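You operate a simulated robot arm through the tools that you are given. There is no shell and no other tool. Be economical: measure what you need, move in short steps, check, and stop when the job is done.

Carry out the task below with a simulated two-armed robot. There is one attempt and no reset: what you move stays moved.

TASK
On the top of the kitting table, fold the flat blue rag in half, so that its two long edges meet.

The check looks at the end state, three seconds after you hand in, the way a careful person would. Anything else that was tipped, shoved, dropped, spilled or broken makes it a failure. Flat cloth is picked up by pressing the open fingertips on it (5 to 10 N) and closing them slowly along it; thin cloth reads only 2 to 8 mm in the jaws.

THE ROBOT
Two 7-joint arms with two-finger parallel grippers on one trunk, on a base that drives. Base frame: it is fixed to the floor where the robot stands at the start and does not move with it; the origin is under the middle of the robot, x ahead of it, y to its left, z up; the surface under the hand at the start is at about z = 0.8. Lengths are in m, angles in rad, forces in N, time in s.
The left shoulder is at the start at [0.07, 0.163, 1.07], the right one opposite. With the tool pointing down near the work surface each hand reaches from about 0.4 to 0.88 m from the robot's upright axis, wherever it stands, measured 20 degrees to its own side. Places, roughly: top of the kitting table [0.6, -0.1, 0.8]. Payload 3.43 kg a hand.
The TCP of each hand is the grasp point between the finger pads, 0.034 m short of the fingertips. In the tool frame z runs along the fingers and y along their closing line. Largest opening 0.128 m; finger width 0.024, thickness 0.012; the body of the gripper, 0.048 by 0.13 m, starts 0.096 m behind the TCP.
Orientation is told as [roll, pitch, yaw] about the base's x, y, z axes, in that order, counted from this pose: with the fingers straight down and closing along the base's y, the tool's x points along the base's -x, its y along +y and its z along -z.

THE INTERFACE
- The arms move only by the tool arm_command. It takes "left_deltas", "right_deltas" or both (then of equal length, played together; a hand with none holds still); each is one flat list of numbers, 7 for each row, row after row: the finger opening in m, from 0 to 0.128, then the shift along the tool's x, y, z in m, then the turn, a rotation vector about the tool's x, y, z in rad. In form: [hand, dx, dy, dz, ax, ay, az, hand, dx, dy, dz, ax, ay, az, ...]. A call has 1 to 10 rows; each row shifts and turns the commanded pose from where the row before left it, along the tool's axes as they then stand. Rows are played at 5 a second. More than 0.05 m and 0.15 rad between two rows, or a gripper value outside its range, and nothing of the call is played. Where a pose cannot be reached the arm comes as near as it can. A force on the tool above 40 N (or 10 N above the force at the start of the call, whichever is more), or a blocked arm, ends the call early, and 0.2 s more pass. The fingers move at their own pace (about 0.153 m/s each) and stop on an object; they squeeze with about 21 N. The grip force told is the motor's: it shows also when the fingers shut on nothing. Time passes only in rows, and 0.2 s behind the last, so rows that do not move let the fingers close. The reply holds the time, the measured pose of the TCP, the force on the tool along the base axes, the opening and the grip force, in the units named above and with some noise, with the torque about the TCP (base axes, N m) and any sound that the robot's microphone picked up.
- Cameras (640 x 400 px; columns grow to the right, rows downward): "scene" is now at [0.1346, -0.0049, 1.2888]; the picture's right is [-0.06, -1.00, 0.00], its down [-0.65, 0.04, -0.76] and it looks along [0.76, -0.05, -0.65] (base axes); focal length 264 px, centre (320, 200). "left" rides on the left gripper at [0.076, 0.011, -0.16] in its tool frame; the picture's right is [-0.15, 0.99, 0.00], its down [-0.88, -0.13, -0.46] and it looks along [-0.45, -0.07, 0.89] (tool axes); focal length 234 px, centre (320, 200). "right" rides on the right gripper at [0.076, -0.011, -0.16] in its tool frame; the picture's right is [0.15, 0.99, 0.00], its down [-0.88, 0.13, -0.46] and it looks along [-0.45, 0.07, 0.89] (tool axes); focal length 234 px, centre (320, 200). There is no depth. A picture from a camera that has moved, and an enlarged one, comes with that camera's place and axes in the base frame and with its lens.
- grab_frame(camera): a new picture of that camera. It takes no simulated time.
- slide_trunk(by): slides the trunk up (or, below 0, down) by that many m; the arms and the scene camera ride with it, the base frame stays. It gives what a move gives, with no picture.
- steer(legs): drives the robot by 1 to 6 legs, each [ahead, left, turn to the left] in m, m and rad, along the robot's own axes; the way and the turn of a leg run together, so that a leg with both is an arc; at most 1.5 m and 3.142 rad a leg. The arms and the cameras ride along, it lands a little off, and it stops where it bumps. It gives what a move gives.
- aim_head(pan, tilt): turns the head with the scene camera to pan (to the left, within 1.501 rad either way) and tilt (down, from -0.506 to 1.204), counted from straight ahead of the robot. It gives what a move gives.
- inspect(camera, box): a new picture of the part [left, top, right, bottom] of that camera's present view, enlarged. It takes no simulated time.
- job_done(): hands the job in; it is judged then, once.

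Go step by step. Nothing tells you exact positions but the pictures and the camera data: compare them with the known pose of the tool, close in by small moves and look again before you grip or let go. The budget is 120 turns and 108 pictures, counting those below and the enlarged ones. Unless the task says otherwise, let go and move clear before handing in, and close with one line.

The tools are called as a command line: name --argument value ..., lists and objects as JSON in quotes. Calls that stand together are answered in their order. arm_command: Moves the arms, as the interface text tells. Its arguments: {"type":"object","properties":{"left_deltas":{"type":"array"},"right_deltas":{"type":"array"}},"required":[]} The other tools are called the same way: slide_trunk (by) slides the trunk up or down; steer (legs) drives the base; aim_head (pan, tilt) turns the head that bears the scene camera; grab_frame (camera) takes a picture; inspect (camera, box) takes an enlarged picture of a part of a camera's view; job_done () hands the job in.

At the start:

```text
time_s: 0.0
left_position: [0.5511, 0.2404, 1.0485]
left_orientation: [0.0, 0.001, 0.0]
left_force: [0.0, 0.2, 0.4]
left_moment: [0.0, 0.0, -0.03]
left_finger_gap: 0.1279
left_grasp_force: 0.1
right_position: [0.5554, -0.2316, 1.0477]
right_orientation: [0.0, 0.0, 0.001]
right_force: [0.1, 0.6, -0.2]
right_moment: [0.01, -0.01, 0.01]
right_finger_gap: 0.128
right_grasp_force: 0.2
trunk travel left (down, up): [-0.55, 0.39]
robot x, y, heading: [0.0006, -0.0019, 0.001]
head pan, tilt: [-0.063, 0.712]
```

scene: 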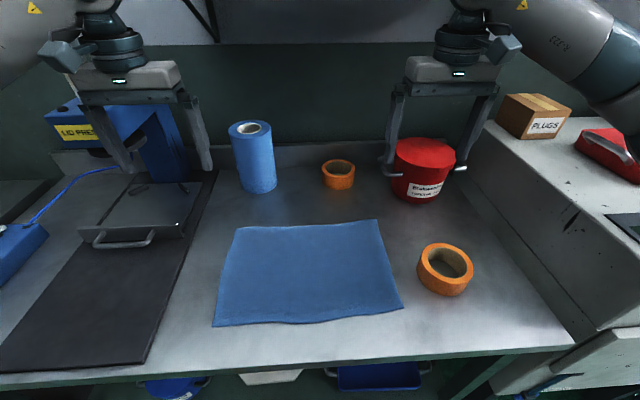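
right: 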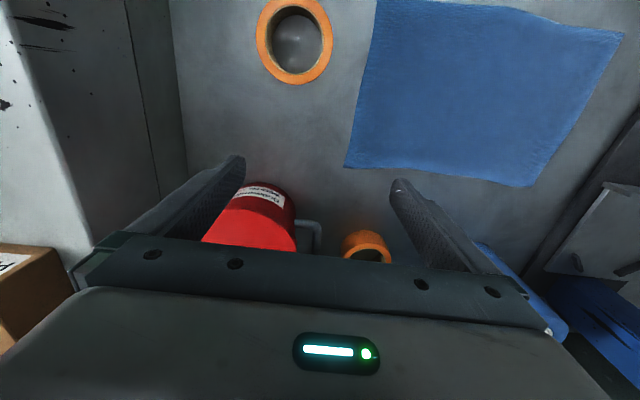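
left: 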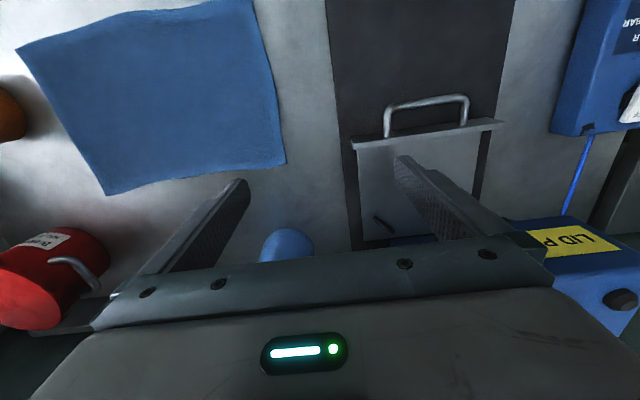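

The rag lies with its long edges across the table: far edge at about x≈0.61, near edge at about x≈0.37, y from -0.185 to 0.175. I plan to fold the far edge toward me with both hands, so I'll back off for reach first and turn the hands so they close along x.

steer --legs '[[-0.18, 0, 0]]'

arm_command --left_deltas '[0.05, 0, 0, 0, 0, 0, 0.143, 0.05, 0, 0, 0, 0, 0, 0.143, 0.05, 0, 0, 0, 0, 0, 0.143, 0.05, 0, 0, 0, 0, 0, 0.143, 0.05, 0, 0, 0, 0, 0, 0.143, 0.05, 0, 0, 0, 0, 0, 0.143, 0.05, 0, 0, 0, 0, 0, 0.143, 0.05, 0, 0, 0, 0, 0, 0.143, 0.05, 0, 0, 0, 0, 0, 0.143, 0.05, 0, 0, 0, 0, 0, 0.143]' --right_deltas '[0.05, 0, 0, 0, 0, 0, -0.143, 0.05, 0, 0, 0, 0, 0, -0.143, 0.05, 0, 0, 0, 0, 0, -0.143, 0.05, 0, 0, 0, 0, 0, -0.143, 0.05, 0, 0, 0, 0, 0, -0.143, 0.05, 0, 0, 0, 0, 0, -0.143, 0.05, 0, 0, 0, 0, 0, -0.143, 0.05, 0, 0, 0, 0, 0, -0.143, 0.05, 0, 0, 0, 0, 0, -0.143, 0.05, 0, 0, 0, 0, 0, -0.143]'

grab_frame --camera "scene"

```text
time_s: 1.5
left_position: [0.37, 0.2413, 1.0478]
left_orientation: [-0.001, -0.001, 0.0]
left_force: [-0.4, 0.3, 0.1]
left_moment: [0.01, -0.04, -0.02]
left_finger_gap: 0.1278
left_grasp_force: 0.1
right_position: [0.3738, -0.232, 1.0484]
right_orientation: [0.002, -0.001, 0.0]
right_force: [-0.3, -0.3, 0.7]
right_moment: [0.0, 0.02, -0.02]
right_finger_gap: 0.128
right_grasp_force: 0.0
trunk travel left (down, up): [-0.55, 0.39]
robot x, y, heading: [-0.1829, -0.0058, -0.002]
head pan, tilt: [-0.063, 0.712]
```

```text
time_s: 3.7
left_position: [0.2791, 0.1765, 1.0338]
left_orientation: [-0.001, 0.0, -1.428]
left_force: [-0.3, -1.0, -0.9]
left_moment: [0.05, -0.02, 0.01]
left_finger_gap: 0.05
left_grasp_force: 0.0
left hand out of reach, approached as far as the arm can: row 8, 9, 10
right_position: [0.2844, -0.1685, 1.0345]
right_orientation: [0.001, 0.0, 1.428]
right_force: [0.4, 0.2, -1.6]
right_moment: [-0.01, 0.01, -0.02]
right_finger_gap: 0.0501
right_grasp_force: 0.0
right hand out of reach, approached as far as the arm can: row 8, 9, 10
trunk travel left (down, up): [-0.55, 0.39]
robot x, y, heading: [-0.1769, 0.0025, 0.002]
head pan, tilt: [-0.063, 0.712]
```

```text
104 pictures are left
camera scene: at [-0.046, -0.0049, 1.2888], right [-0.06, -1.0, 0.0], down [-0.65, 0.04, -0.76], along [0.76, -0.05, -0.65], focal length 264 px, centre (320, 200)
```

scene: 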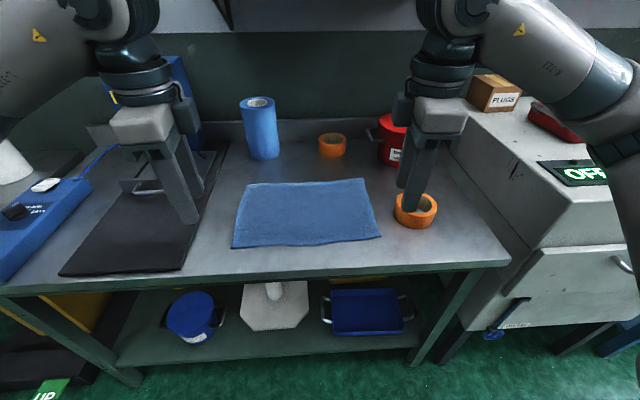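

The hands now close roughly along x, with the cameras on the outside; they drifted toward the robot. Next I move them forward over the far edge, still high.

arm_command --left_deltas '[0.05, 0, 0.05, 0, 0, 0, 0.047, 0.05, 0, 0.05, 0, 0, 0, 0.047, 0.05, 0, 0.05, 0, 0, 0, 0.047, 0.05, 0, 0.05, 0, 0, 0, 0]' --right_deltas '[0.05, 0, -0.05, 0, 0, 0, -0.047, 0.05, 0, -0.05, 0, 0, 0, -0.047, 0.05, 0, -0.05, 0, 0, 0, -0.047, 0.05, 0, -0.05, 0, 0, 0, 0]'

```text
time_s: 4.7
left_position: [0.2814, 0.0974, 1.0157]
left_orientation: [0.0, 0.0, -1.569]
left_force: [-0.4, -0.8, 0.9]
left_moment: [-0.02, 0.01, 0.0]
left_finger_gap: 0.0503
left_grasp_force: 0.1
left hand out of reach, approached as far as the arm can: row 1, 2, 3, 4
right_position: [0.284, -0.0913, 1.0143]
right_orientation: [0.0, -0.001, 1.569]
right_force: [-0.7, -0.4, -0.1]
right_moment: [0.0, -0.01, -0.01]
right_finger_gap: 0.05
right_grasp_force: 0.1
right hand out of reach, approached as far as the arm can: row 1, 2, 3, 4
trunk travel left (down, up): [-0.55, 0.39]
robot x, y, heading: [-0.1794, 0.0031, 0.001]
head pan, tilt: [-0.063, 0.712]
```

That yaw runs into a wrist limit and drags the hands inward. I'll turn back and try the opposite way.

arm_command --left_deltas '[0.05, 0, 0, 0, 0, 0, -0.15, 0.05, 0, 0, 0, 0, 0, -0.15, 0.05, 0, 0, 0, 0, 0, -0.15, 0.05, 0, 0, 0, 0, 0, -0.15, 0.05, 0, 0, 0, 0, 0, -0.15, 0.05, 0, 0, 0, 0, 0, -0.15, 0.05, 0, 0, 0, 0, 0, -0.15, 0.05, 0, 0, 0, 0, 0, -0.15, 0.05, 0, 0, 0, 0, 0, -0.15, 0.05, 0, 0, 0, 0, 0, -0.15]' --right_deltas '[0.05, 0, 0, 0, 0, 0, 0.15, 0.05, 0, 0, 0, 0, 0, 0.15, 0.05, 0, 0, 0, 0, 0, 0.15, 0.05, 0, 0, 0, 0, 0, 0.15, 0.05, 0, 0, 0, 0, 0, 0.15, 0.05, 0, 0, 0, 0, 0, 0.15, 0.05, 0, 0, 0, 0, 0, 0.15, 0.05, 0, 0, 0, 0, 0, 0.15, 0.05, 0, 0, 0, 0, 0, 0.15, 0.05, 0, 0, 0, 0, 0, 0.15]'

```text
time_s: 6.9
left_position: [0.2812, 0.0961, 1.0146]
left_orientation: [0.0, 0.001, -0.067]
left_force: [0.4, 0.7, 0.4]
left_moment: [0.04, 0.0, 0.01]
left_finger_gap: 0.0501
left_grasp_force: 0.1
right_position: [0.2815, -0.093, 1.016]
right_orientation: [0.0, -0.002, 0.067]
right_force: [0.4, 0.4, -0.2]
right_moment: [-0.03, 0.0, -0.02]
right_finger_gap: 0.05
right_grasp_force: 0.0
trunk travel left (down, up): [-0.55, 0.39]
robot x, y, heading: [-0.1785, 0.0009, -0.002]
head pan, tilt: [-0.063, 0.712]
```

Now at yaw≈0 I move out and forward, then start turning the other way.

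arm_command --left_deltas '[0.05, -0.045, 0.02, 0, 0, 0, 0, 0.05, -0.045, 0.02, 0, 0, 0, 0, 0.05, -0.045, 0.02, 0, 0, 0, 0, 0.05, -0.045, 0.02, 0, 0, 0, 0, 0.05, 0, 0, 0, 0, 0, -0.15, 0.05, 0, 0, 0, 0, 0, -0.15, 0.05, 0, 0, 0, 0, 0, -0.15, 0.05, 0, 0, 0, 0, 0, -0.15]' --right_deltas '[0.05, -0.045, -0.02, 0, 0, 0, 0, 0.05, -0.045, -0.02, 0, 0, 0, 0, 0.05, -0.045, -0.02, 0, 0, 0, 0, 0.05, -0.045, -0.02, 0, 0, 0, 0, 0.05, 0, 0, 0, 0, 0, 0.15, 0.05, 0, 0, 0, 0, 0, 0.15, 0.05, 0, 0, 0, 0, 0, 0.15, 0.05, 0, 0, 0, 0, 0, 0.15]'

arm_command --left_deltas '[0.05, 0, 0, 0, 0, 0, -0.15, 0.05, 0, 0, 0, 0, 0, -0.15, 0.05, 0, 0, 0, 0, 0, -0.15, 0.05, 0, 0, 0, 0, 0, -0.15, 0.05, 0, 0, 0, 0, 0, -0.15, 0.05, 0, 0, 0, 0, 0, -0.15]' --right_deltas '[0.05, 0, 0, 0, 0, 0, 0.15, 0.05, 0, 0, 0, 0, 0, 0.15, 0.05, 0, 0, 0, 0, 0, 0.15, 0.05, 0, 0, 0, 0, 0, 0.15, 0.05, 0, 0, 0, 0, 0, 0.15, 0.05, 0, 0, 0, 0, 0, 0.15]'

```text
time_s: 8.7
left_position: [0.4677, 0.1611, 1.0143]
left_orientation: [0.002, 0.0, 0.53]
left_force: [0.9, -0.6, 0.2]
left_moment: [0.01, -0.02, 0.0]
left_finger_gap: 0.0501
left_grasp_force: 0.1
right_position: [0.4656, -0.1593, 1.0151]
right_orientation: [0.0, 0.0, -0.53]
right_force: [-0.2, 0.6, -0.1]
right_moment: [-0.02, 0.01, 0.03]
right_finger_gap: 0.0501
right_grasp_force: 0.1
trunk travel left (down, up): [-0.55, 0.39]
robot x, y, heading: [-0.1793, -0.0007, 0.0]
head pan, tilt: [-0.063, 0.712]
```

```text
time_s: 10.1
left_position: [0.4677, 0.1624, 1.015]
left_orientation: [0.0, 0.001, 1.431]
left_force: [-0.6, 0.0, -0.2]
left_moment: [0.0, -0.03, 0.01]
left_finger_gap: 0.0497
left_grasp_force: 0.1
right_position: [0.4664, -0.1606, 1.0152]
right_orientation: [0.0, 0.001, -1.432]
right_force: [1.2, -0.6, 0.4]
right_moment: [0.01, -0.01, -0.01]
right_finger_gap: 0.0498
right_grasp_force: 0.1
trunk travel left (down, up): [-0.55, 0.39]
robot x, y, heading: [-0.1767, -0.0004, 0.0]
head pan, tilt: [-0.063, 0.712]
```

This direction works. I finish the turn, move over the far edge and look.

arm_command --left_deltas '[0.05, 0, 0, 0, 0, 0, -0.14, 0.05, 0, -0.045, 0.03, 0, 0, 0, 0.05, 0, -0.045, 0.03, 0, 0, 0, 0.05, 0, -0.045, 0.03, 0, 0, 0]' --right_deltas '[0.05, 0, 0, 0, 0, 0, 0.14, 0.05, 0, 0.045, 0.03, 0, 0, 0, 0.05, 0, 0.045, 0.03, 0, 0, 0, 0.05, 0, 0.045, 0.03, 0, 0, 0]'

grab_frame --camera "scene"

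grab_frame --camera "left"

grab_frame --camera "right"

```text
refused: row 2 steps farther than a row can; nothing moved
```

```text
103 pictures are left
camera scene: at [-0.0455, -0.0049, 1.2887], right [-0.06, -1.0, 0.0], down [-0.65, 0.04, -0.76], along [0.76, -0.05, -0.65], focal length 264 px, centre (320, 200)
```

scene: 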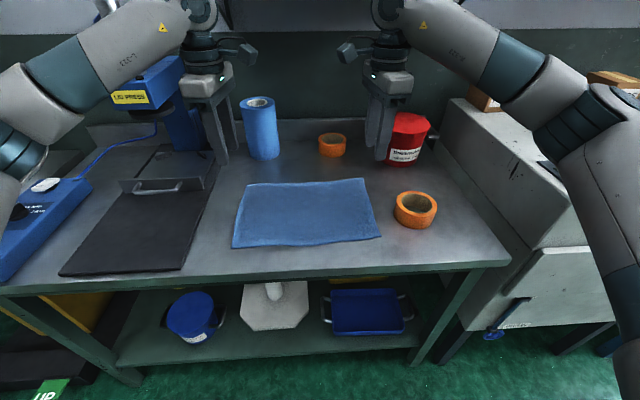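

```text
102 pictures are left
camera left: at [0.4465, 0.0884, 1.174], right [-0.96, 0.28, 0.0], down [0.25, 0.85, 0.46], along [0.13, 0.44, -0.89], focal length 234 px, centre (320, 200)
```

left: 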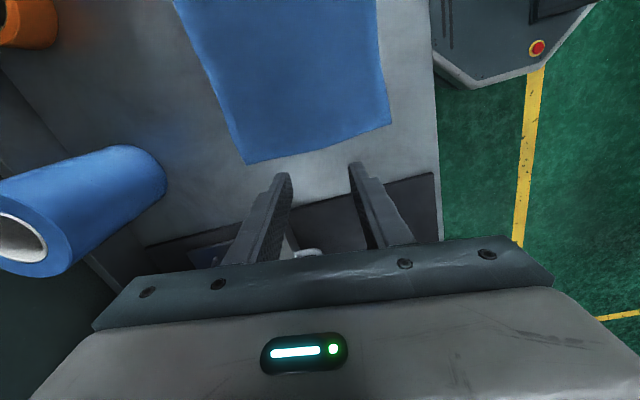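

```text
101 pictures are left
camera right: at [0.4447, -0.0863, 1.1753], right [0.96, 0.28, 0.0], down [0.25, -0.85, 0.46], along [0.13, -0.44, -0.89], focal length 234 px, centre (320, 200)
```

right: 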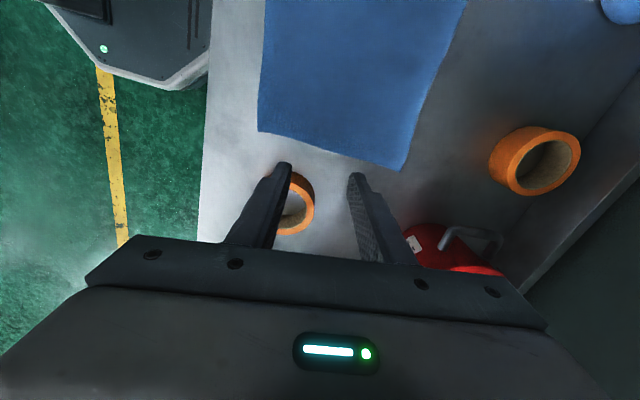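

Corners are confirmed by three views: far edge x≈0.603 (left) and 0.615 (right), near edge x≈0.362 and 0.374. I bring both hands above the far corners, low.

arm_command --left_deltas '[0.022, 0, 0, 0, 0, 0, -0.14, 0.022, 0.004, -0.039, 0.03, 0, 0, 0, 0.022, 0.004, -0.039, 0.03, 0, 0, 0, 0.022, 0.004, -0.038, 0.03, 0, 0, 0, 0.022, 0, 0, 0.035, 0, 0, 0]' --right_deltas '[0.022, 0, 0, 0, 0, 0, 0.14, 0.022, 0, 0.039, 0.03, 0, 0, 0, 0.022, 0, 0.039, 0.03, 0, 0, 0, 0.022, 0, 0.039, 0.03, 0, 0, 0, 0.022, 0, 0.01, 0.035, 0, 0, 0]'

grab_frame --camera "left"

grab_frame --camera "right"

```text
time_s: 11.3
left_position: [0.5826, 0.1505, 0.8887]
left_orientation: [0.001, 0.0, 1.568]
left_force: [-0.5, 0.1, -0.7]
left_moment: [0.0, 0.01, 0.0]
left_finger_gap: 0.0219
left_grasp_force: 0.2
right_position: [0.5922, -0.1597, 0.89]
right_orientation: [-0.001, 0.0, -1.568]
right_force: [0.4, 0.5, 0.4]
right_moment: [0.03, 0.05, -0.01]
right_finger_gap: 0.0222
right_grasp_force: 0.0
trunk travel left (down, up): [-0.55, 0.39]
robot x, y, heading: [-0.1757, -0.0016, 0.0]
head pan, tilt: [-0.063, 0.712]
```

```text
100 pictures are left
camera left: at [0.5708, 0.0743, 1.0479], right [-0.99, 0.15, 0.0], down [0.13, 0.88, 0.45], along [0.07, 0.45, -0.89], focal length 234 px, centre (320, 200)
```

left: 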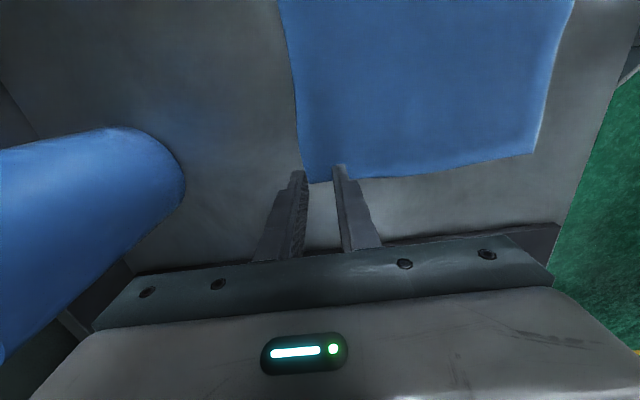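

```text
99 pictures are left
camera right: at [0.5812, -0.0834, 1.0508], right [0.99, 0.15, 0.0], down [0.13, -0.88, 0.46], along [0.07, -0.45, -0.89], focal length 234 px, centre (320, 200)
```

right: 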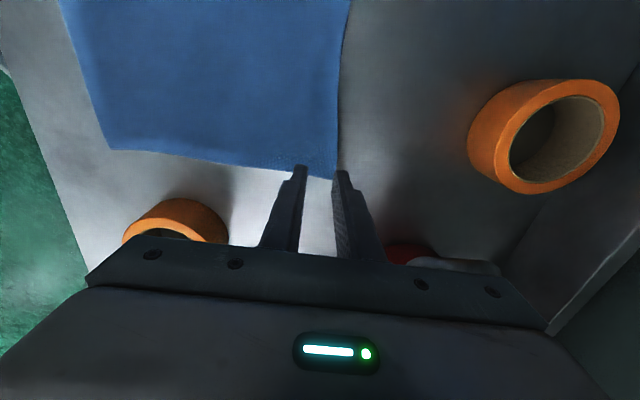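

The corners check out (far edge at 0.604 left, about 0.617 right). Now I go down close to the cloth.

arm_command --left_deltas '[0.022, 0, 0, 0.025, 0, 0, 0, 0.022, 0, 0, 0.02, 0, 0, 0]' --right_deltas '[0.022, 0, 0.003, 0.025, 0, 0, 0, 0.022, 0, 0, 0.02, 0, 0, 0]'

arm_command --left_deltas '[0.022, 0, 0, 0.004, 0, 0, 0, 0.022, 0, 0, 0.0, 0, 0, 0]' --right_deltas '[0.022, 0, 0, 0.004, 0, 0, 0, 0.022, 0, 0, 0.0, 0, 0, 0]'

```text
time_s: 11.9
left_position: [0.5825, 0.1516, 0.845]
left_orientation: [-0.001, 0.0, 1.568]
left_force: [-0.3, -0.5, 0.5]
left_moment: [-0.01, 0.0, 0.02]
left_finger_gap: 0.0221
left_grasp_force: 0.1
right_position: [0.5969, -0.1614, 0.8443]
right_orientation: [0.002, -0.002, -1.57]
right_force: [0.0, 0.9, -0.8]
right_moment: [-0.03, -0.01, -0.02]
right_finger_gap: 0.0223
right_grasp_force: 0.0
trunk travel left (down, up): [-0.55, 0.39]
robot x, y, heading: [-0.1803, -0.0016, 0.0]
head pan, tilt: [-0.063, 0.712]
```

```text
time_s: 12.5
left_position: [0.582, 0.1486, 0.8417]
left_orientation: [0.0, 0.0, 1.568]
left_force: [0.0, 0.4, 0.5]
left_moment: [0.02, 0.0, -0.02]
left_finger_gap: 0.022
left_grasp_force: 0.2
right_position: [0.5955, -0.1602, 0.8407]
right_orientation: [0.002, 0.0, -1.57]
right_force: [-0.2, -0.1, 0.9]
right_moment: [-0.03, 0.02, -0.02]
right_finger_gap: 0.0219
right_grasp_force: 0.0
trunk travel left (down, up): [-0.55, 0.39]
robot x, y, heading: [-0.1814, -0.0025, 0.001]
head pan, tilt: [-0.063, 0.712]
```

arm_command --left_deltas '[0.022, 0, 0, 0.004, 0, 0, 0, 0.022, 0, 0, 0.0, 0, 0, 0]' --right_deltas '[0.022, 0, 0, 0.004, 0, 0, 0, 0.022, 0, 0, 0.0, 0, 0, 0]'

inspect --camera "left" --box '[220, 100, 420, 225]'

inspect --camera "right" --box '[220, 100, 420, 225]'

```text
time_s: 13.1
left_position: [0.5822, 0.1503, 0.8376]
left_orientation: [-0.002, 0.0, 1.567]
left_force: [-0.3, -0.1, 3.0]
left_moment: [0.01, 0.0, 0.02]
left_finger_gap: 0.0219
left_grasp_force: 0.0
right_position: [0.5963, -0.1604, 0.8379]
right_orientation: [0.0, 0.0, -1.568]
right_force: [0.1, -1.9, 3.4]
right_moment: [-0.02, 0.03, -0.02]
right_finger_gap: 0.0219
right_grasp_force: 0.0
trunk travel left (down, up): [-0.55, 0.39]
robot x, y, heading: [-0.1791, 0.0018, -0.001]
head pan, tilt: [-0.063, 0.712]
```

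```text
3.20 times, centred on (320, 162) of left
camera zoom: at [0.5713, 0.0742, 0.997], right [-0.99, 0.15, 0.0], down [0.13, 0.88, 0.46], along [0.07, 0.45, -0.89], focal length 749 px, centre (320, 320)
```

zoom: 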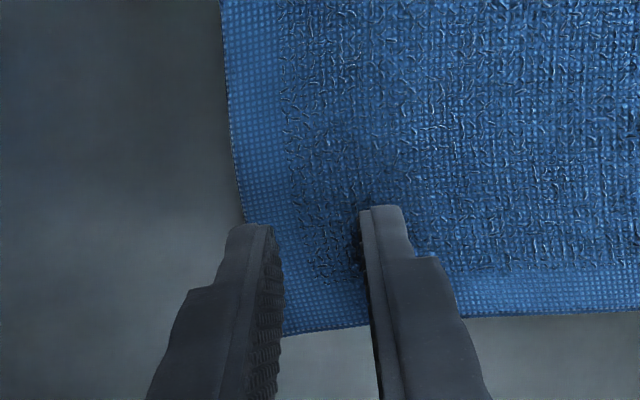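

```text
3.20 times, centred on (320, 162) of right
camera zoom: at [0.5846, -0.084, 0.9982], right [0.99, 0.15, 0.0], down [0.13, -0.88, 0.46], along [0.07, -0.45, -0.89], focal length 749 px, centre (320, 320)
```

zoom: 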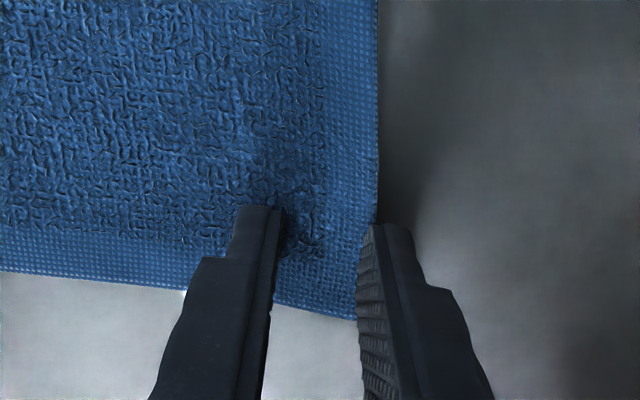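

Both outer fingers straddle the far edge and contact has just begun (3 N). I press a little more.

arm_command --left_deltas '[0.022, 0, 0, 0.002, 0, 0, 0, 0.022, 0, 0, 0.0, 0, 0, 0]' --right_deltas '[0.022, 0, 0, 0.002, 0, 0, 0, 0.022, 0, 0, 0.0, 0, 0, 0]'

```text
time_s: 13.7
left_position: [0.5833, 0.15, 0.8382]
left_orientation: [-0.003, -0.001, 1.569]
left_force: [-0.2, 1.6, 10.3]
left_moment: [0.06, 0.07, 0.0]
left_finger_gap: 0.0218
left_grasp_force: 0.1
right_position: [0.5954, -0.1602, 0.8386]
right_orientation: [0.003, -0.001, -1.57]
right_force: [2.0, -0.8, 9.8]
right_moment: [-0.03, 0.02, 0.01]
right_finger_gap: 0.0218
right_grasp_force: 0.1
trunk travel left (down, up): [-0.55, 0.39]
robot x, y, heading: [-0.1802, 0.0007, 0.002]
head pan, tilt: [-0.063, 0.712]
```

About 10 N on each; I back off half a millimetre and close slowly.

arm_command --left_deltas '[0.02, 0, 0, -0.0006, 0, 0, 0, 0.018, 0, 0, 0, 0, 0, 0, 0.015, 0, 0, 0, 0, 0, 0, 0.012, 0, 0, 0, 0, 0, 0, 0.009, 0, 0, 0, 0, 0, 0, 0.006, 0, 0, 0, 0, 0, 0, 0.003, 0, 0, 0, 0, 0, 0, 0, 0, 0, 0, 0, 0, 0, 0, 0, 0, 0, 0, 0, 0]' --right_deltas '[0.02, 0, 0, -0.0006, 0, 0, 0, 0.018, 0, 0, 0, 0, 0, 0, 0.015, 0, 0, 0, 0, 0, 0, 0.012, 0, 0, 0, 0, 0, 0, 0.009, 0, 0, 0, 0, 0, 0, 0.006, 0, 0, 0, 0, 0, 0, 0.003, 0, 0, 0, 0, 0, 0, 0, 0, 0, 0, 0, 0, 0, 0, 0, 0, 0, 0, 0, 0]'

inspect --camera "left" --box '[220, 100, 420, 225]'

inspect --camera "right" --box '[220, 100, 420, 225]'

```text
time_s: 15.7
left_position: [0.5825, 0.1499, 0.8372]
left_orientation: [-0.001, 0.0, 1.569]
left_force: [-0.3, 0.2, 10.0]
left_moment: [-0.01, 0.04, 0.01]
left_finger_gap: 0.0039
left_grasp_force: 20.7
right_position: [0.5938, -0.1597, 0.837]
right_orientation: [0.001, -0.001, -1.57]
right_force: [-0.3, 1.7, 10.6]
right_moment: [0.06, 0.0, 0.02]
right_finger_gap: 0.0019
right_grasp_force: 21.1
trunk travel left (down, up): [-0.55, 0.39]
robot x, y, heading: [-0.183, 0.0005, -0.004]
head pan, tilt: [-0.063, 0.712]
```

```text
3.20 times, centred on (320, 162) of left
camera zoom: at [0.5705, 0.0738, 0.9964], right [-0.99, 0.15, 0.0], down [0.13, 0.88, 0.46], along [0.07, 0.45, -0.89], focal length 749 px, centre (320, 320)
```

zoom: 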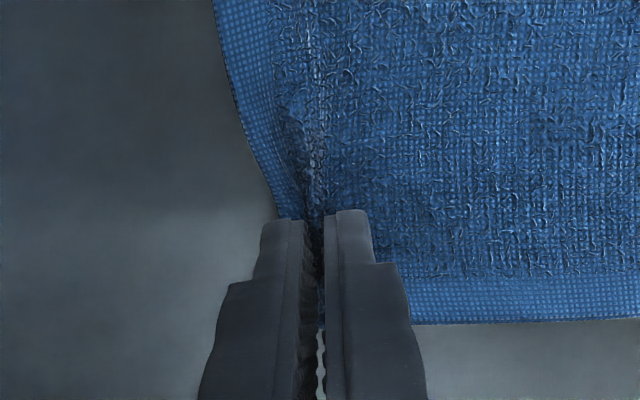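

```text
3.20 times, centred on (320, 162) of right
camera zoom: at [0.5832, -0.0835, 0.9978], right [0.99, 0.15, 0.0], down [0.13, -0.88, 0.46], along [0.07, -0.45, -0.89], focal length 749 px, centre (320, 320)
```

zoom: 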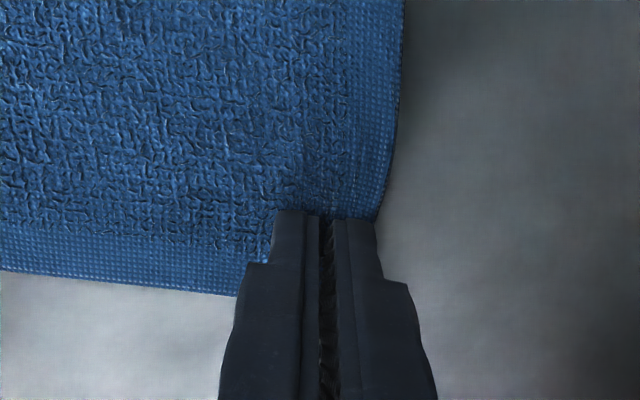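

The left jaw holds a clear ridge (3.9 mm); the right reads only 1.9 mm, so doubtful. A small lift will tell.

arm_command --left_deltas '[0, 0, 0, -0.01, 0, 0, 0, 0, 0, 0, -0.01, 0, 0, 0]' --right_deltas '[0, 0, 0, -0.01, 0, 0, 0, 0, 0, 0, -0.01, 0, 0, 0]'

inspect --camera "left" --box '[180, 80, 460, 255]'

inspect --camera "right" --box '[180, 80, 460, 255]'

```text
time_s: 16.3
left_position: [0.5826, 0.1499, 0.8563]
left_orientation: [-0.001, -0.001, 1.569]
left_force: [0.1, -0.6, 0.0]
left_moment: [0.02, -0.01, -0.02]
left_finger_gap: 0.0037
left_grasp_force: 20.2
right_position: [0.5937, -0.1609, 0.8557]
right_orientation: [0.001, -0.001, -1.569]
right_force: [0.5, 1.5, 0.1]
right_moment: [-0.01, 0.03, 0.02]
right_finger_gap: 0.002
right_grasp_force: 21.0
trunk travel left (down, up): [-0.55, 0.39]
robot x, y, heading: [-0.1828, 0.0001, -0.005]
head pan, tilt: [-0.063, 0.712]
```

```text
2.29 times, centred on (320, 168) of left
camera zoom: at [0.5716, 0.0736, 1.0149], right [-0.99, 0.15, 0.0], down [0.13, 0.88, 0.46], along [0.07, 0.45, -0.89], focal length 535 px, centre (320, 274)
```

zoom: 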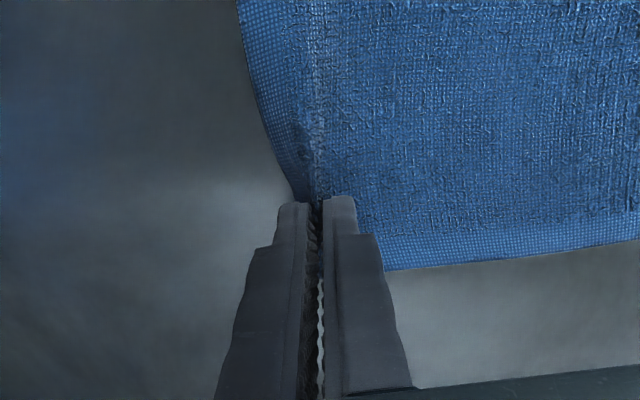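

```text
2.29 times, centred on (320, 168) of right
camera zoom: at [0.5834, -0.0834, 1.0156], right [0.99, 0.15, 0.0], down [0.13, -0.88, 0.46], along [0.07, -0.45, -0.89], focal length 535 px, centre (320, 274)
```

zoom: 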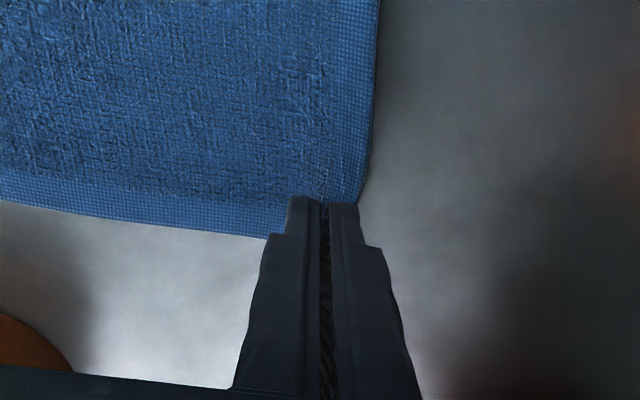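

inspect --camera "scene" --box '[210, 130, 410, 255]'

```text
3.20 times, centred on (310, 192) of scene
camera zoom: at [-0.0465, -0.005, 1.2887], right [-0.06, -1.0, 0.0], down [-0.65, 0.04, -0.76], along [0.76, -0.05, -0.65], focal length 846 px, centre (352, 224)
```

zoom: 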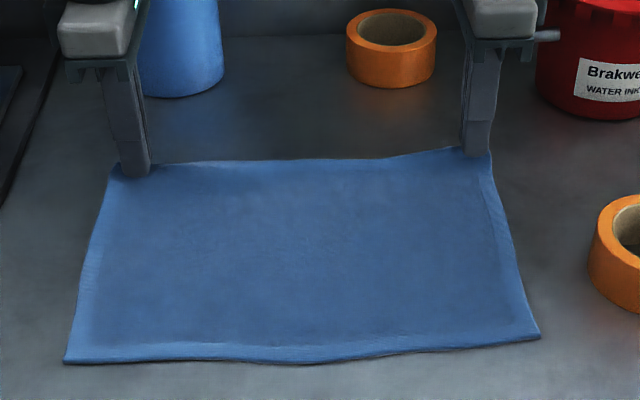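

Both far corners look lifted. I lift a bit further to confirm before folding.

arm_command --left_deltas '[0, 0, 0.005, -0.02, 0, 0, 0, 0, 0, 0.005, -0.02, 0, 0, 0]' --right_deltas '[0, 0, -0.005, -0.02, 0, 0, 0, 0, 0, -0.005, -0.02, 0, 0, 0]'

inspect --camera "scene" --box '[210, 130, 410, 255]'

grab_frame --camera "right"

grab_frame --camera "left"

```text
time_s: 16.9
left_position: [0.5728, 0.1507, 0.8948]
left_orientation: [0.0, 0.0, 1.567]
left_force: [0.1, -0.5, 0.1]
left_moment: [0.0, -0.02, 0.03]
left_finger_gap: 0.004
left_grasp_force: 21.0
right_position: [0.5849, -0.162, 0.8935]
right_orientation: [0.0, 0.0, -1.568]
right_force: [0.7, 0.9, 0.2]
right_moment: [0.01, -0.02, -0.01]
right_finger_gap: 0.0001
right_grasp_force: 21.3
trunk travel left (down, up): [-0.55, 0.39]
robot x, y, heading: [-0.1804, -0.0002, -0.0]
head pan, tilt: [-0.063, 0.712]
```

```text
3.20 times, centred on (310, 192) of scene
camera zoom: at [-0.046, -0.005, 1.2887], right [-0.06, -1.0, 0.0], down [-0.65, 0.04, -0.76], along [0.76, -0.05, -0.65], focal length 846 px, centre (352, 224)
```

zoom: 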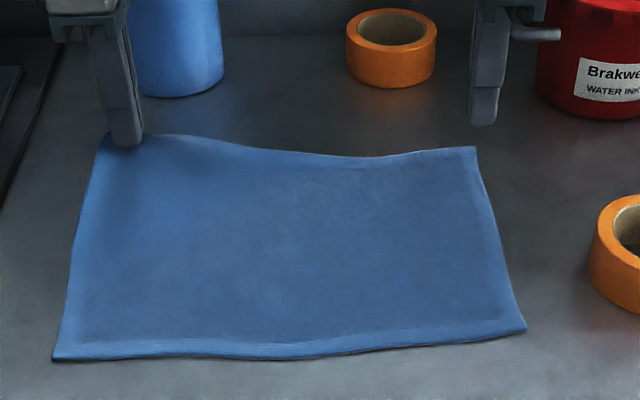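

```text
90 pictures are left
camera right: at [0.5742, -0.0854, 1.0547], right [0.99, 0.15, 0.0], down [0.13, -0.88, 0.46], along [0.07, -0.45, -0.89], focal length 234 px, centre (320, 200)
```

right: 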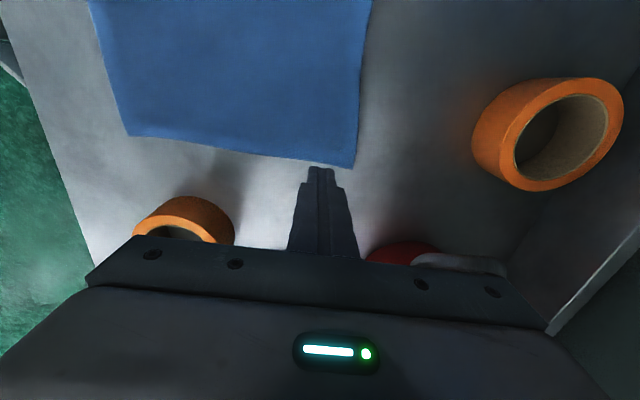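

```text
89 pictures are left
camera left: at [0.5624, 0.0737, 1.0544], right [-0.99, 0.15, 0.0], down [0.13, 0.88, 0.46], along [0.07, 0.45, -0.89], focal length 234 px, centre (320, 200)
```

left: 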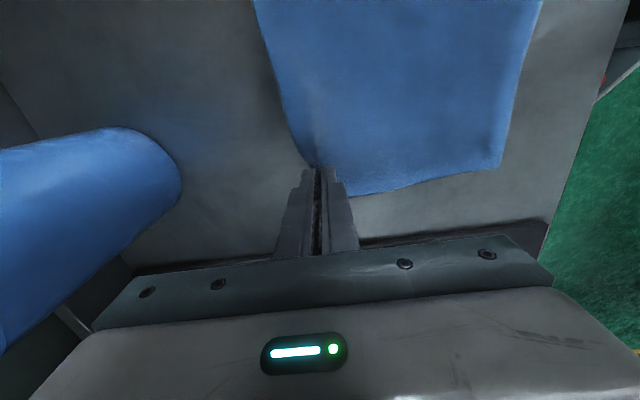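

The right hand slipped out; the left still holds. I lower the left back to the table, keep its grip, open the right and look again.

arm_command --left_deltas '[0, 0, -0.005, 0.025, 0, 0, 0, 0, 0, -0.005, 0.025, 0, 0, 0]' --right_deltas '[0.03, 0, 0.01, 0, 0, 0, 0, 0.03, 0, 0.005, 0, 0, 0, 0]'

grab_frame --camera "right"

inspect --camera "scene" --box '[210, 130, 410, 255]'

```text
time_s: 17.5
left_position: [0.5841, 0.1487, 0.8448]
left_orientation: [0.001, -0.001, 1.569]
left_force: [-0.2, 0.3, -0.3]
left_moment: [0.0, 0.01, -0.05]
left_finger_gap: 0.0038
left_grasp_force: 20.7
right_position: [0.6015, -0.1618, 0.8942]
right_orientation: [0.0, 0.001, -1.568]
right_force: [-0.6, -0.8, 0.0]
right_moment: [-0.01, -0.02, -0.03]
right_finger_gap: 0.0299
right_grasp_force: 0.1
trunk travel left (down, up): [-0.55, 0.39]
robot x, y, heading: [-0.1789, 0.0003, 0.002]
head pan, tilt: [-0.063, 0.712]
```

```text
88 pictures are left
camera right: at [0.5907, -0.0855, 1.0551], right [0.99, 0.15, 0.0], down [0.13, -0.88, 0.46], along [0.07, -0.45, -0.89], focal length 234 px, centre (320, 200)
```

right: 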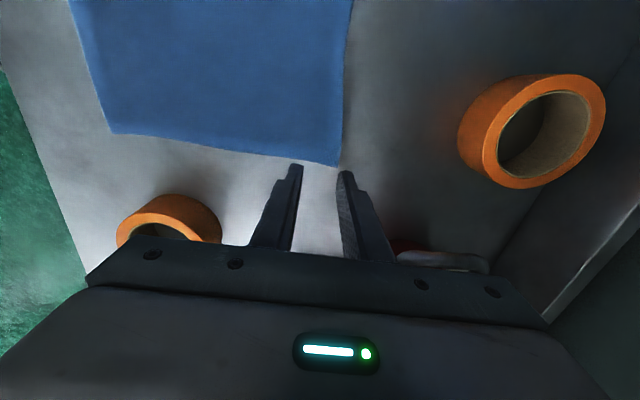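

```text
3.20 times, centred on (310, 192) of scene
camera zoom: at [-0.0449, -0.005, 1.2887], right [-0.06, -1.0, 0.0], down [-0.65, 0.04, -0.76], along [0.76, -0.05, -0.65], focal length 846 px, centre (352, 224)
```

zoom: 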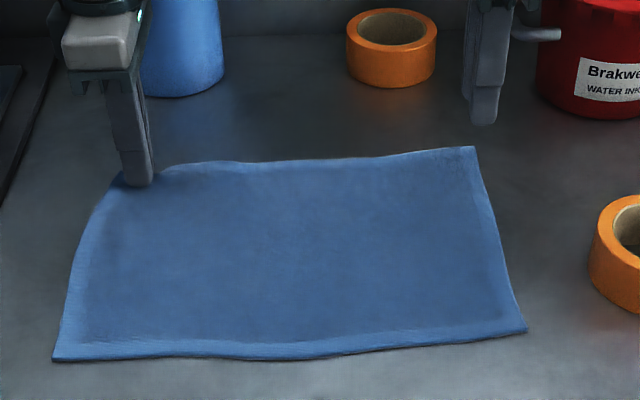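

Right far corner is now at about [0.624, -0.168]. I shift the right hand inward a touch, fully onto the cloth, and press there.

arm_command --right_deltas '[0.03, 0.013, -0.004, 0.03, 0, 0, 0, 0.03, 0, 0, 0.022, 0, 0, 0, 0.03, 0, 0, 0.003, 0, 0, 0, 0.03, 0, 0, 0.002, 0, 0, 0, 0.03, 0, 0, 0, 0, 0, 0]'

inspect --camera "right" --box '[220, 100, 420, 225]'

```text
time_s: 18.7
left_position: [0.5839, 0.149, 0.845]
left_orientation: [0.001, 0.0, 1.57]
left_force: [0.0, -0.7, -0.3]
left_moment: [0.01, -0.02, -0.01]
left_finger_gap: 0.0037
left_grasp_force: 21.3
right_position: [0.5982, -0.1478, 0.8391]
right_orientation: [0.0, 0.0, -1.569]
right_force: [0.6, -0.1, 1.8]
right_moment: [0.02, 0.01, 0.0]
right_finger_gap: 0.0297
right_grasp_force: 0.1
trunk travel left (down, up): [-0.55, 0.39]
robot x, y, heading: [-0.1798, -0.004, -0.001]
head pan, tilt: [-0.063, 0.712]
```

```text
3.20 times, centred on (320, 162) of right
camera zoom: at [0.5866, -0.0708, 0.999], right [0.99, 0.15, 0.0], down [0.13, -0.88, 0.46], along [0.07, -0.45, -0.89], focal length 749 px, centre (320, 320)
```

zoom: 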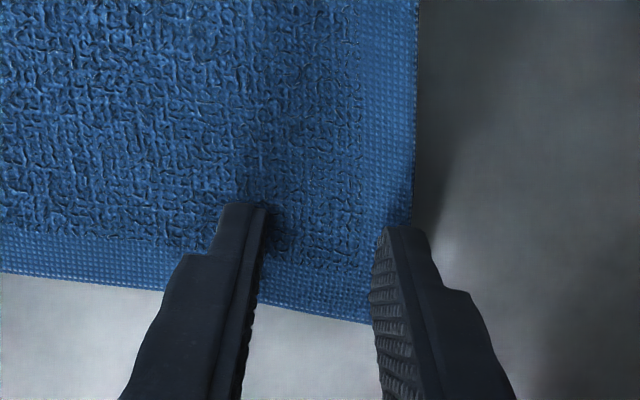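

The outer finger still half overhangs the edge; I shift 6 mm inward and press to about 8 N.

arm_command --right_deltas '[0.03, 0, 0, -0.004, 0, 0, 0, 0.03, 0, -0.006, 0, 0, 0, 0, 0.03, 0, 0, 0.0055, 0, 0, 0, 0.03, 0, 0, 0, 0, 0, 0]'

```text
time_s: 19.7
left_position: [0.584, 0.1482, 0.8449]
left_orientation: [-0.001, -0.001, 1.57]
left_force: [0.4, 0.4, -0.5]
left_moment: [0.0, -0.01, -0.01]
left_finger_gap: 0.0036
left_grasp_force: 20.3
right_position: [0.5899, -0.1475, 0.8389]
right_orientation: [0.001, 0.0, -1.569]
right_force: [0.8, 0.0, 3.1]
right_moment: [-0.01, -0.04, 0.01]
right_finger_gap: 0.0298
right_grasp_force: 0.1
trunk travel left (down, up): [-0.55, 0.39]
robot x, y, heading: [-0.1834, -0.0018, 0.002]
head pan, tilt: [-0.063, 0.712]
```

arm_command --right_deltas '[0.03, 0, 0, 0.0015, 0, 0, 0, 0.027, 0, 0, 0, 0, 0, 0, 0.024, 0, 0, 0, 0, 0, 0, 0.021, 0, 0, 0, 0, 0, 0, 0.017, 0, 0, 0, 0, 0, 0, 0.013, 0, 0, 0, 0, 0, 0, 0.009, 0, 0, 0, 0, 0, 0, 0.005, 0, 0, 0, 0, 0, 0, 0, 0, 0, 0, 0, 0, 0, 0, 0, 0, 0, 0, 0, 0]'

inspect --camera "right" --box '[220, 100, 420, 225]'

```text
time_s: 21.9
left_position: [0.5824, 0.1506, 0.8455]
left_orientation: [0.0, 0.001, 1.569]
left_force: [-0.5, 0.8, -0.8]
left_moment: [-0.05, 0.01, -0.02]
left_finger_gap: 0.0038
left_grasp_force: 21.1
right_position: [0.5897, -0.1476, 0.8376]
right_orientation: [0.002, 0.0, -1.571]
right_force: [0.3, 0.0, 11.6]
right_moment: [0.01, 0.0, 0.01]
right_finger_gap: 0.0041
right_grasp_force: 21.1
trunk travel left (down, up): [-0.55, 0.39]
robot x, y, heading: [-0.1805, 0.0009, 0.0]
head pan, tilt: [-0.063, 0.712]
```

```text
3.20 times, centred on (320, 162) of right
camera zoom: at [0.5786, -0.0706, 0.9976], right [0.99, 0.15, 0.0], down [0.13, -0.88, 0.46], along [0.07, -0.45, -0.89], focal length 749 px, centre (320, 320)
```

zoom: 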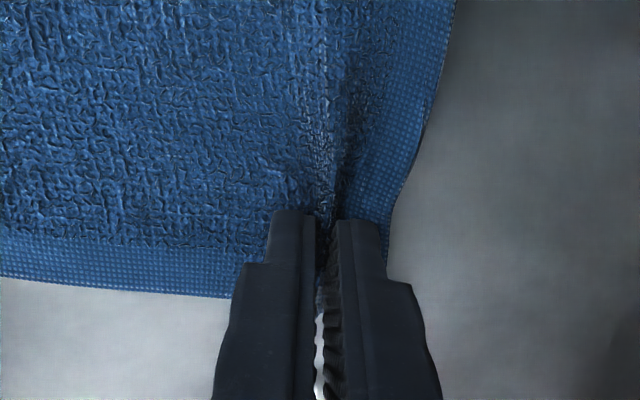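

Right now holds a proper ridge too (4.1 mm). I lift both in an arc toward the middle of the rag.

arm_command --left_deltas '[0, 0, 0, 0, 0, 0, 0, 0, 0, 0.005, -0.025, 0, 0, 0, 0, 0, 0.015, -0.025, 0, 0, 0, 0, 0, 0.03, -0.03, 0, 0, 0]' --right_deltas '[0, 0, 0, -0.008, 0, 0, 0, 0, 0, -0.005, -0.025, 0, 0, 0, 0, 0, -0.015, -0.025, 0, 0, 0, 0, 0, -0.03, -0.03, 0, 0, 0]'

grab_frame --camera "scene"

grab_frame --camera "right"

```text
time_s: 22.9
left_position: [0.5319, 0.1499, 0.9293]
left_orientation: [-0.001, 0.0, 1.57]
left_force: [0.1, -0.4, 0.4]
left_moment: [0.0, -0.06, 0.01]
left_finger_gap: 0.0042
left_grasp_force: 21.3
right_position: [0.5383, -0.1473, 0.9262]
right_orientation: [0.002, 0.001, -1.567]
right_force: [0.4, 0.1, -0.5]
right_moment: [0.01, -0.03, 0.0]
right_finger_gap: 0.0044
right_grasp_force: 21.0
trunk travel left (down, up): [-0.55, 0.39]
robot x, y, heading: [-0.182, -0.0032, -0.006]
head pan, tilt: [-0.063, 0.712]
```

```text
84 pictures are left
camera scene: at [-0.0486, -0.005, 1.2891], right [-0.06, -1.0, 0.0], down [-0.65, 0.04, -0.76], along [0.76, -0.05, -0.65], focal length 264 px, centre (320, 200)
```

scene: 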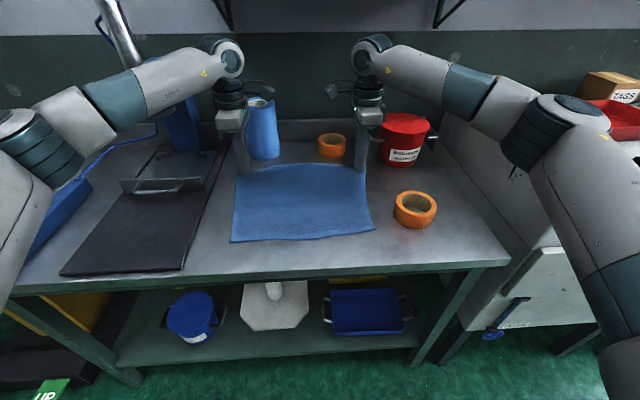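

```text
83 pictures are left
camera right: at [0.5271, -0.0714, 1.0856], right [0.99, 0.15, 0.0], down [0.13, -0.88, 0.46], along [0.07, -0.45, -0.89], focal length 234 px, centre (320, 200)
```

right: 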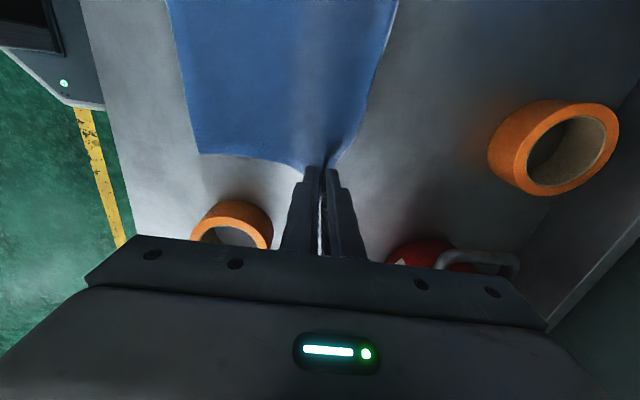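

Both corners hold and the cloth hangs well; its near edge now lies at about x≈0.384 (left) and 0.402 (right). I carry the edge over the middle by backing the base 9 cm, which also gives the wrists room to tilt.

arm_command --left_deltas '[0, 0, 0.015, 0.0, 0, 0, 0, 0, 0, 0.01, 0.006, 0, 0, 0]' --right_deltas '[0, 0, -0.015, 0.0, 0, 0, 0, 0, 0, -0.01, 0.004, 0, 0, 0]'

steer --legs '[[-0.07, 0, 0]]'

grab_frame --camera "scene"

grab_frame --camera "left"

```text
time_s: 23.5
left_position: [0.51, 0.1508, 0.9192]
left_orientation: [0.0, 0.0, 1.568]
left_force: [0.3, 0.4, -0.2]
left_moment: [0.0, 0.01, -0.04]
left_finger_gap: 0.0037
left_grasp_force: 21.1
right_position: [0.5153, -0.1475, 0.9189]
right_orientation: [-0.001, 0.0, -1.57]
right_force: [-0.4, 0.3, -0.3]
right_moment: [0.01, 0.05, -0.02]
right_finger_gap: 0.0039
right_grasp_force: 21.2
trunk travel left (down, up): [-0.55, 0.39]
robot x, y, heading: [-0.1811, -0.0006, -0.002]
head pan, tilt: [-0.063, 0.712]
```

```text
time_s: 24.5
left_position: [0.4377, 0.1504, 0.9207]
left_orientation: [-0.001, 0.001, 1.569]
left_force: [0.5, -0.2, -0.2]
left_moment: [-0.02, -0.05, -0.03]
left_finger_gap: 0.0037
left_grasp_force: 20.5
right_position: [0.4447, -0.1469, 0.92]
right_orientation: [0.0, -0.001, -1.567]
right_force: [0.0, -0.4, -0.1]
right_moment: [-0.01, -0.06, -0.01]
right_finger_gap: 0.0041
right_grasp_force: 20.1
trunk travel left (down, up): [-0.55, 0.39]
robot x, y, heading: [-0.2507, -0.0036, -0.003]
head pan, tilt: [-0.063, 0.712]
```

```text
82 pictures are left
camera scene: at [-0.1169, -0.0048, 1.2889], right [-0.06, -1.0, 0.0], down [-0.65, 0.04, -0.76], along [0.76, -0.05, -0.65], focal length 264 px, centre (320, 200)
```

scene: 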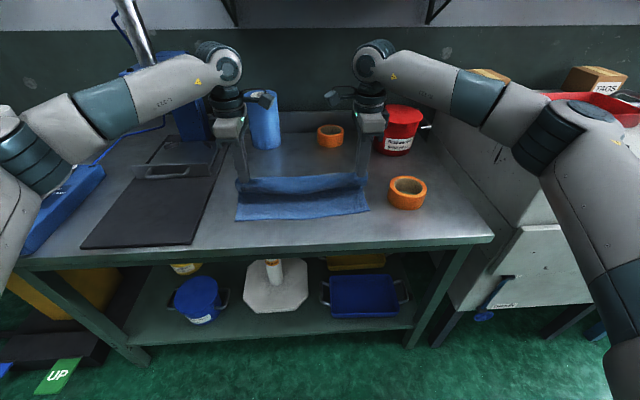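

```text
81 pictures are left
camera left: at [0.4265, 0.075, 1.0796], right [-0.99, 0.15, 0.0], down [0.13, 0.88, 0.46], along [0.07, 0.45, -0.89], focal length 234 px, centre (320, 200)
```

left: 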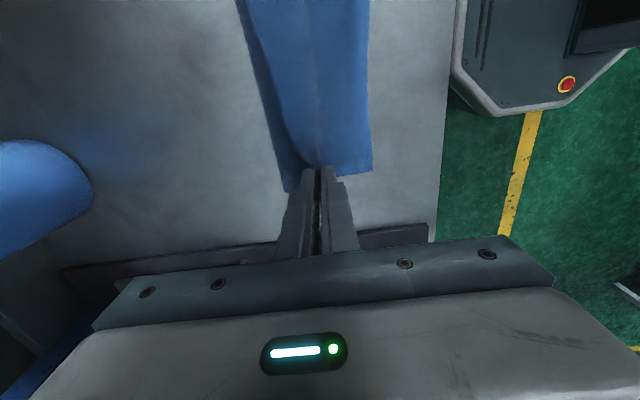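

The fold is forming. A closer look at the near edge before tilting and lowering.

inspect --camera "scene" --box '[220, 140, 390, 245]'

grab_frame --camera "right"

```text
3.76 times, centred on (305, 192) of scene
camera zoom: at [-0.1169, -0.0048, 1.2889], right [-0.06, -1.0, 0.0], down [-0.65, 0.04, -0.76], along [0.76, -0.05, -0.65], focal length 996 px, centre (376, 228)
```

zoom: 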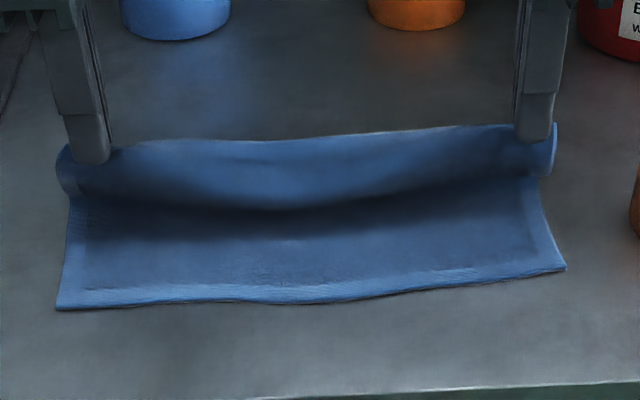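

```text
79 pictures are left
camera right: at [0.4342, -0.0705, 1.0801], right [0.99, 0.15, 0.0], down [0.13, -0.88, 0.46], along [0.07, -0.45, -0.89], focal length 234 px, centre (320, 200)
```

right: 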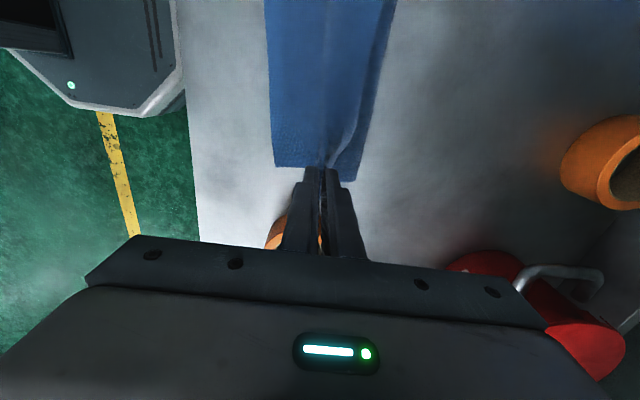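

The near edge lies at [0.382, 0.183] (left) and [0.403, -0.176] (right). I tilt the hands (fingers toward the wall) about the fingertips so the hem turns over with the fold, spreading them a few mm.

arm_command --left_deltas '[0, -0.001, 0.0048, 0, 0.143, 0, 0, 0, -0.001, 0.0048, 0, 0.143, 0, 0, 0, -0.001, 0.0048, 0, 0.143, 0, 0, 0, -0.001, 0.0048, 0, 0.143, 0, 0, 0, -0.001, 0.0048, 0, 0.143, 0, 0, 0, -0.001, 0.0048, 0, 0.143, 0, 0, 0, -0.001, 0.0048, 0, 0.143, 0, 0]' --right_deltas '[0, -0.001, -0.0048, 0, -0.143, 0, 0, 0, -0.001, -0.0048, 0, -0.143, 0, 0, 0, -0.001, -0.0048, 0, -0.143, 0, 0, 0, -0.001, -0.0048, 0, -0.143, 0, 0, 0, -0.001, -0.0048, 0, -0.143, 0, 0, 0, -0.001, -0.0048, 0, -0.143, 0, 0, 0, -0.001, -0.0048, 0, -0.143, 0, 0]'

grab_frame --camera "scene"

grab_frame --camera "left"

```text
time_s: 26.1
left_position: [0.4094, 0.1581, 0.9056]
left_orientation: [-1.002, 0.002, 1.57]
left_force: [0.7, -1.3, -0.9]
left_moment: [0.04, 0.09, -0.01]
left_finger_gap: 0.0034
left_grasp_force: 20.8
right_position: [0.418, -0.1536, 0.9059]
right_orientation: [0.999, 0.002, -1.569]
right_force: [-0.7, 1.5, -0.4]
right_moment: [0.02, 0.07, 0.02]
right_finger_gap: 0.0038
right_grasp_force: 20.9
trunk travel left (down, up): [-0.55, 0.39]
robot x, y, heading: [-0.2489, -0.0006, -0.003]
head pan, tilt: [-0.063, 0.712]
```

```text
78 pictures are left
camera scene: at [-0.1155, -0.0048, 1.2889], right [-0.06, -1.0, 0.0], down [-0.65, 0.04, -0.76], along [0.76, -0.05, -0.65], focal length 264 px, centre (320, 200)
```

scene: 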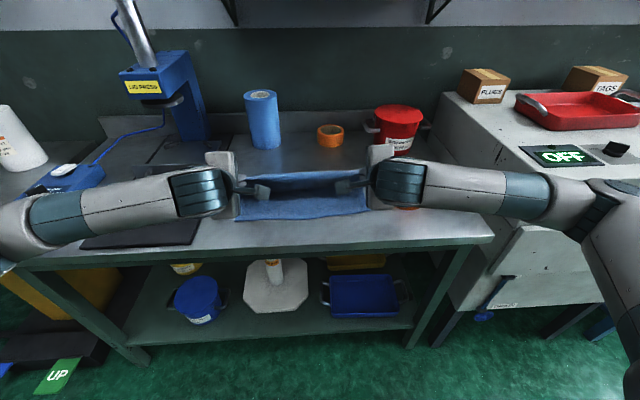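

```text
77 pictures are left
camera left: at [0.2692, 0.0821, 0.9825], right [-0.53, 0.15, -0.83], down [-0.31, 0.88, 0.35], along [0.79, 0.45, -0.42], focal length 234 px, centre (320, 200)
```

left: 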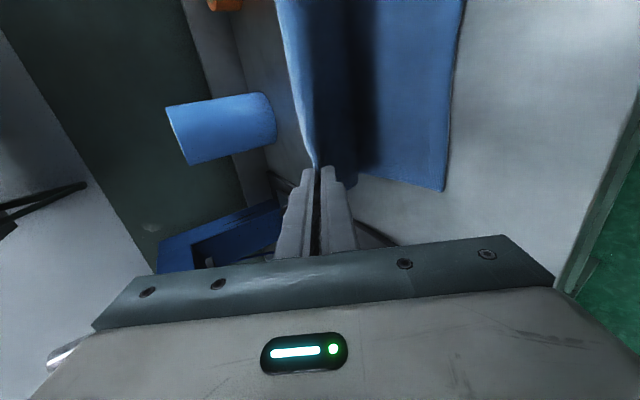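

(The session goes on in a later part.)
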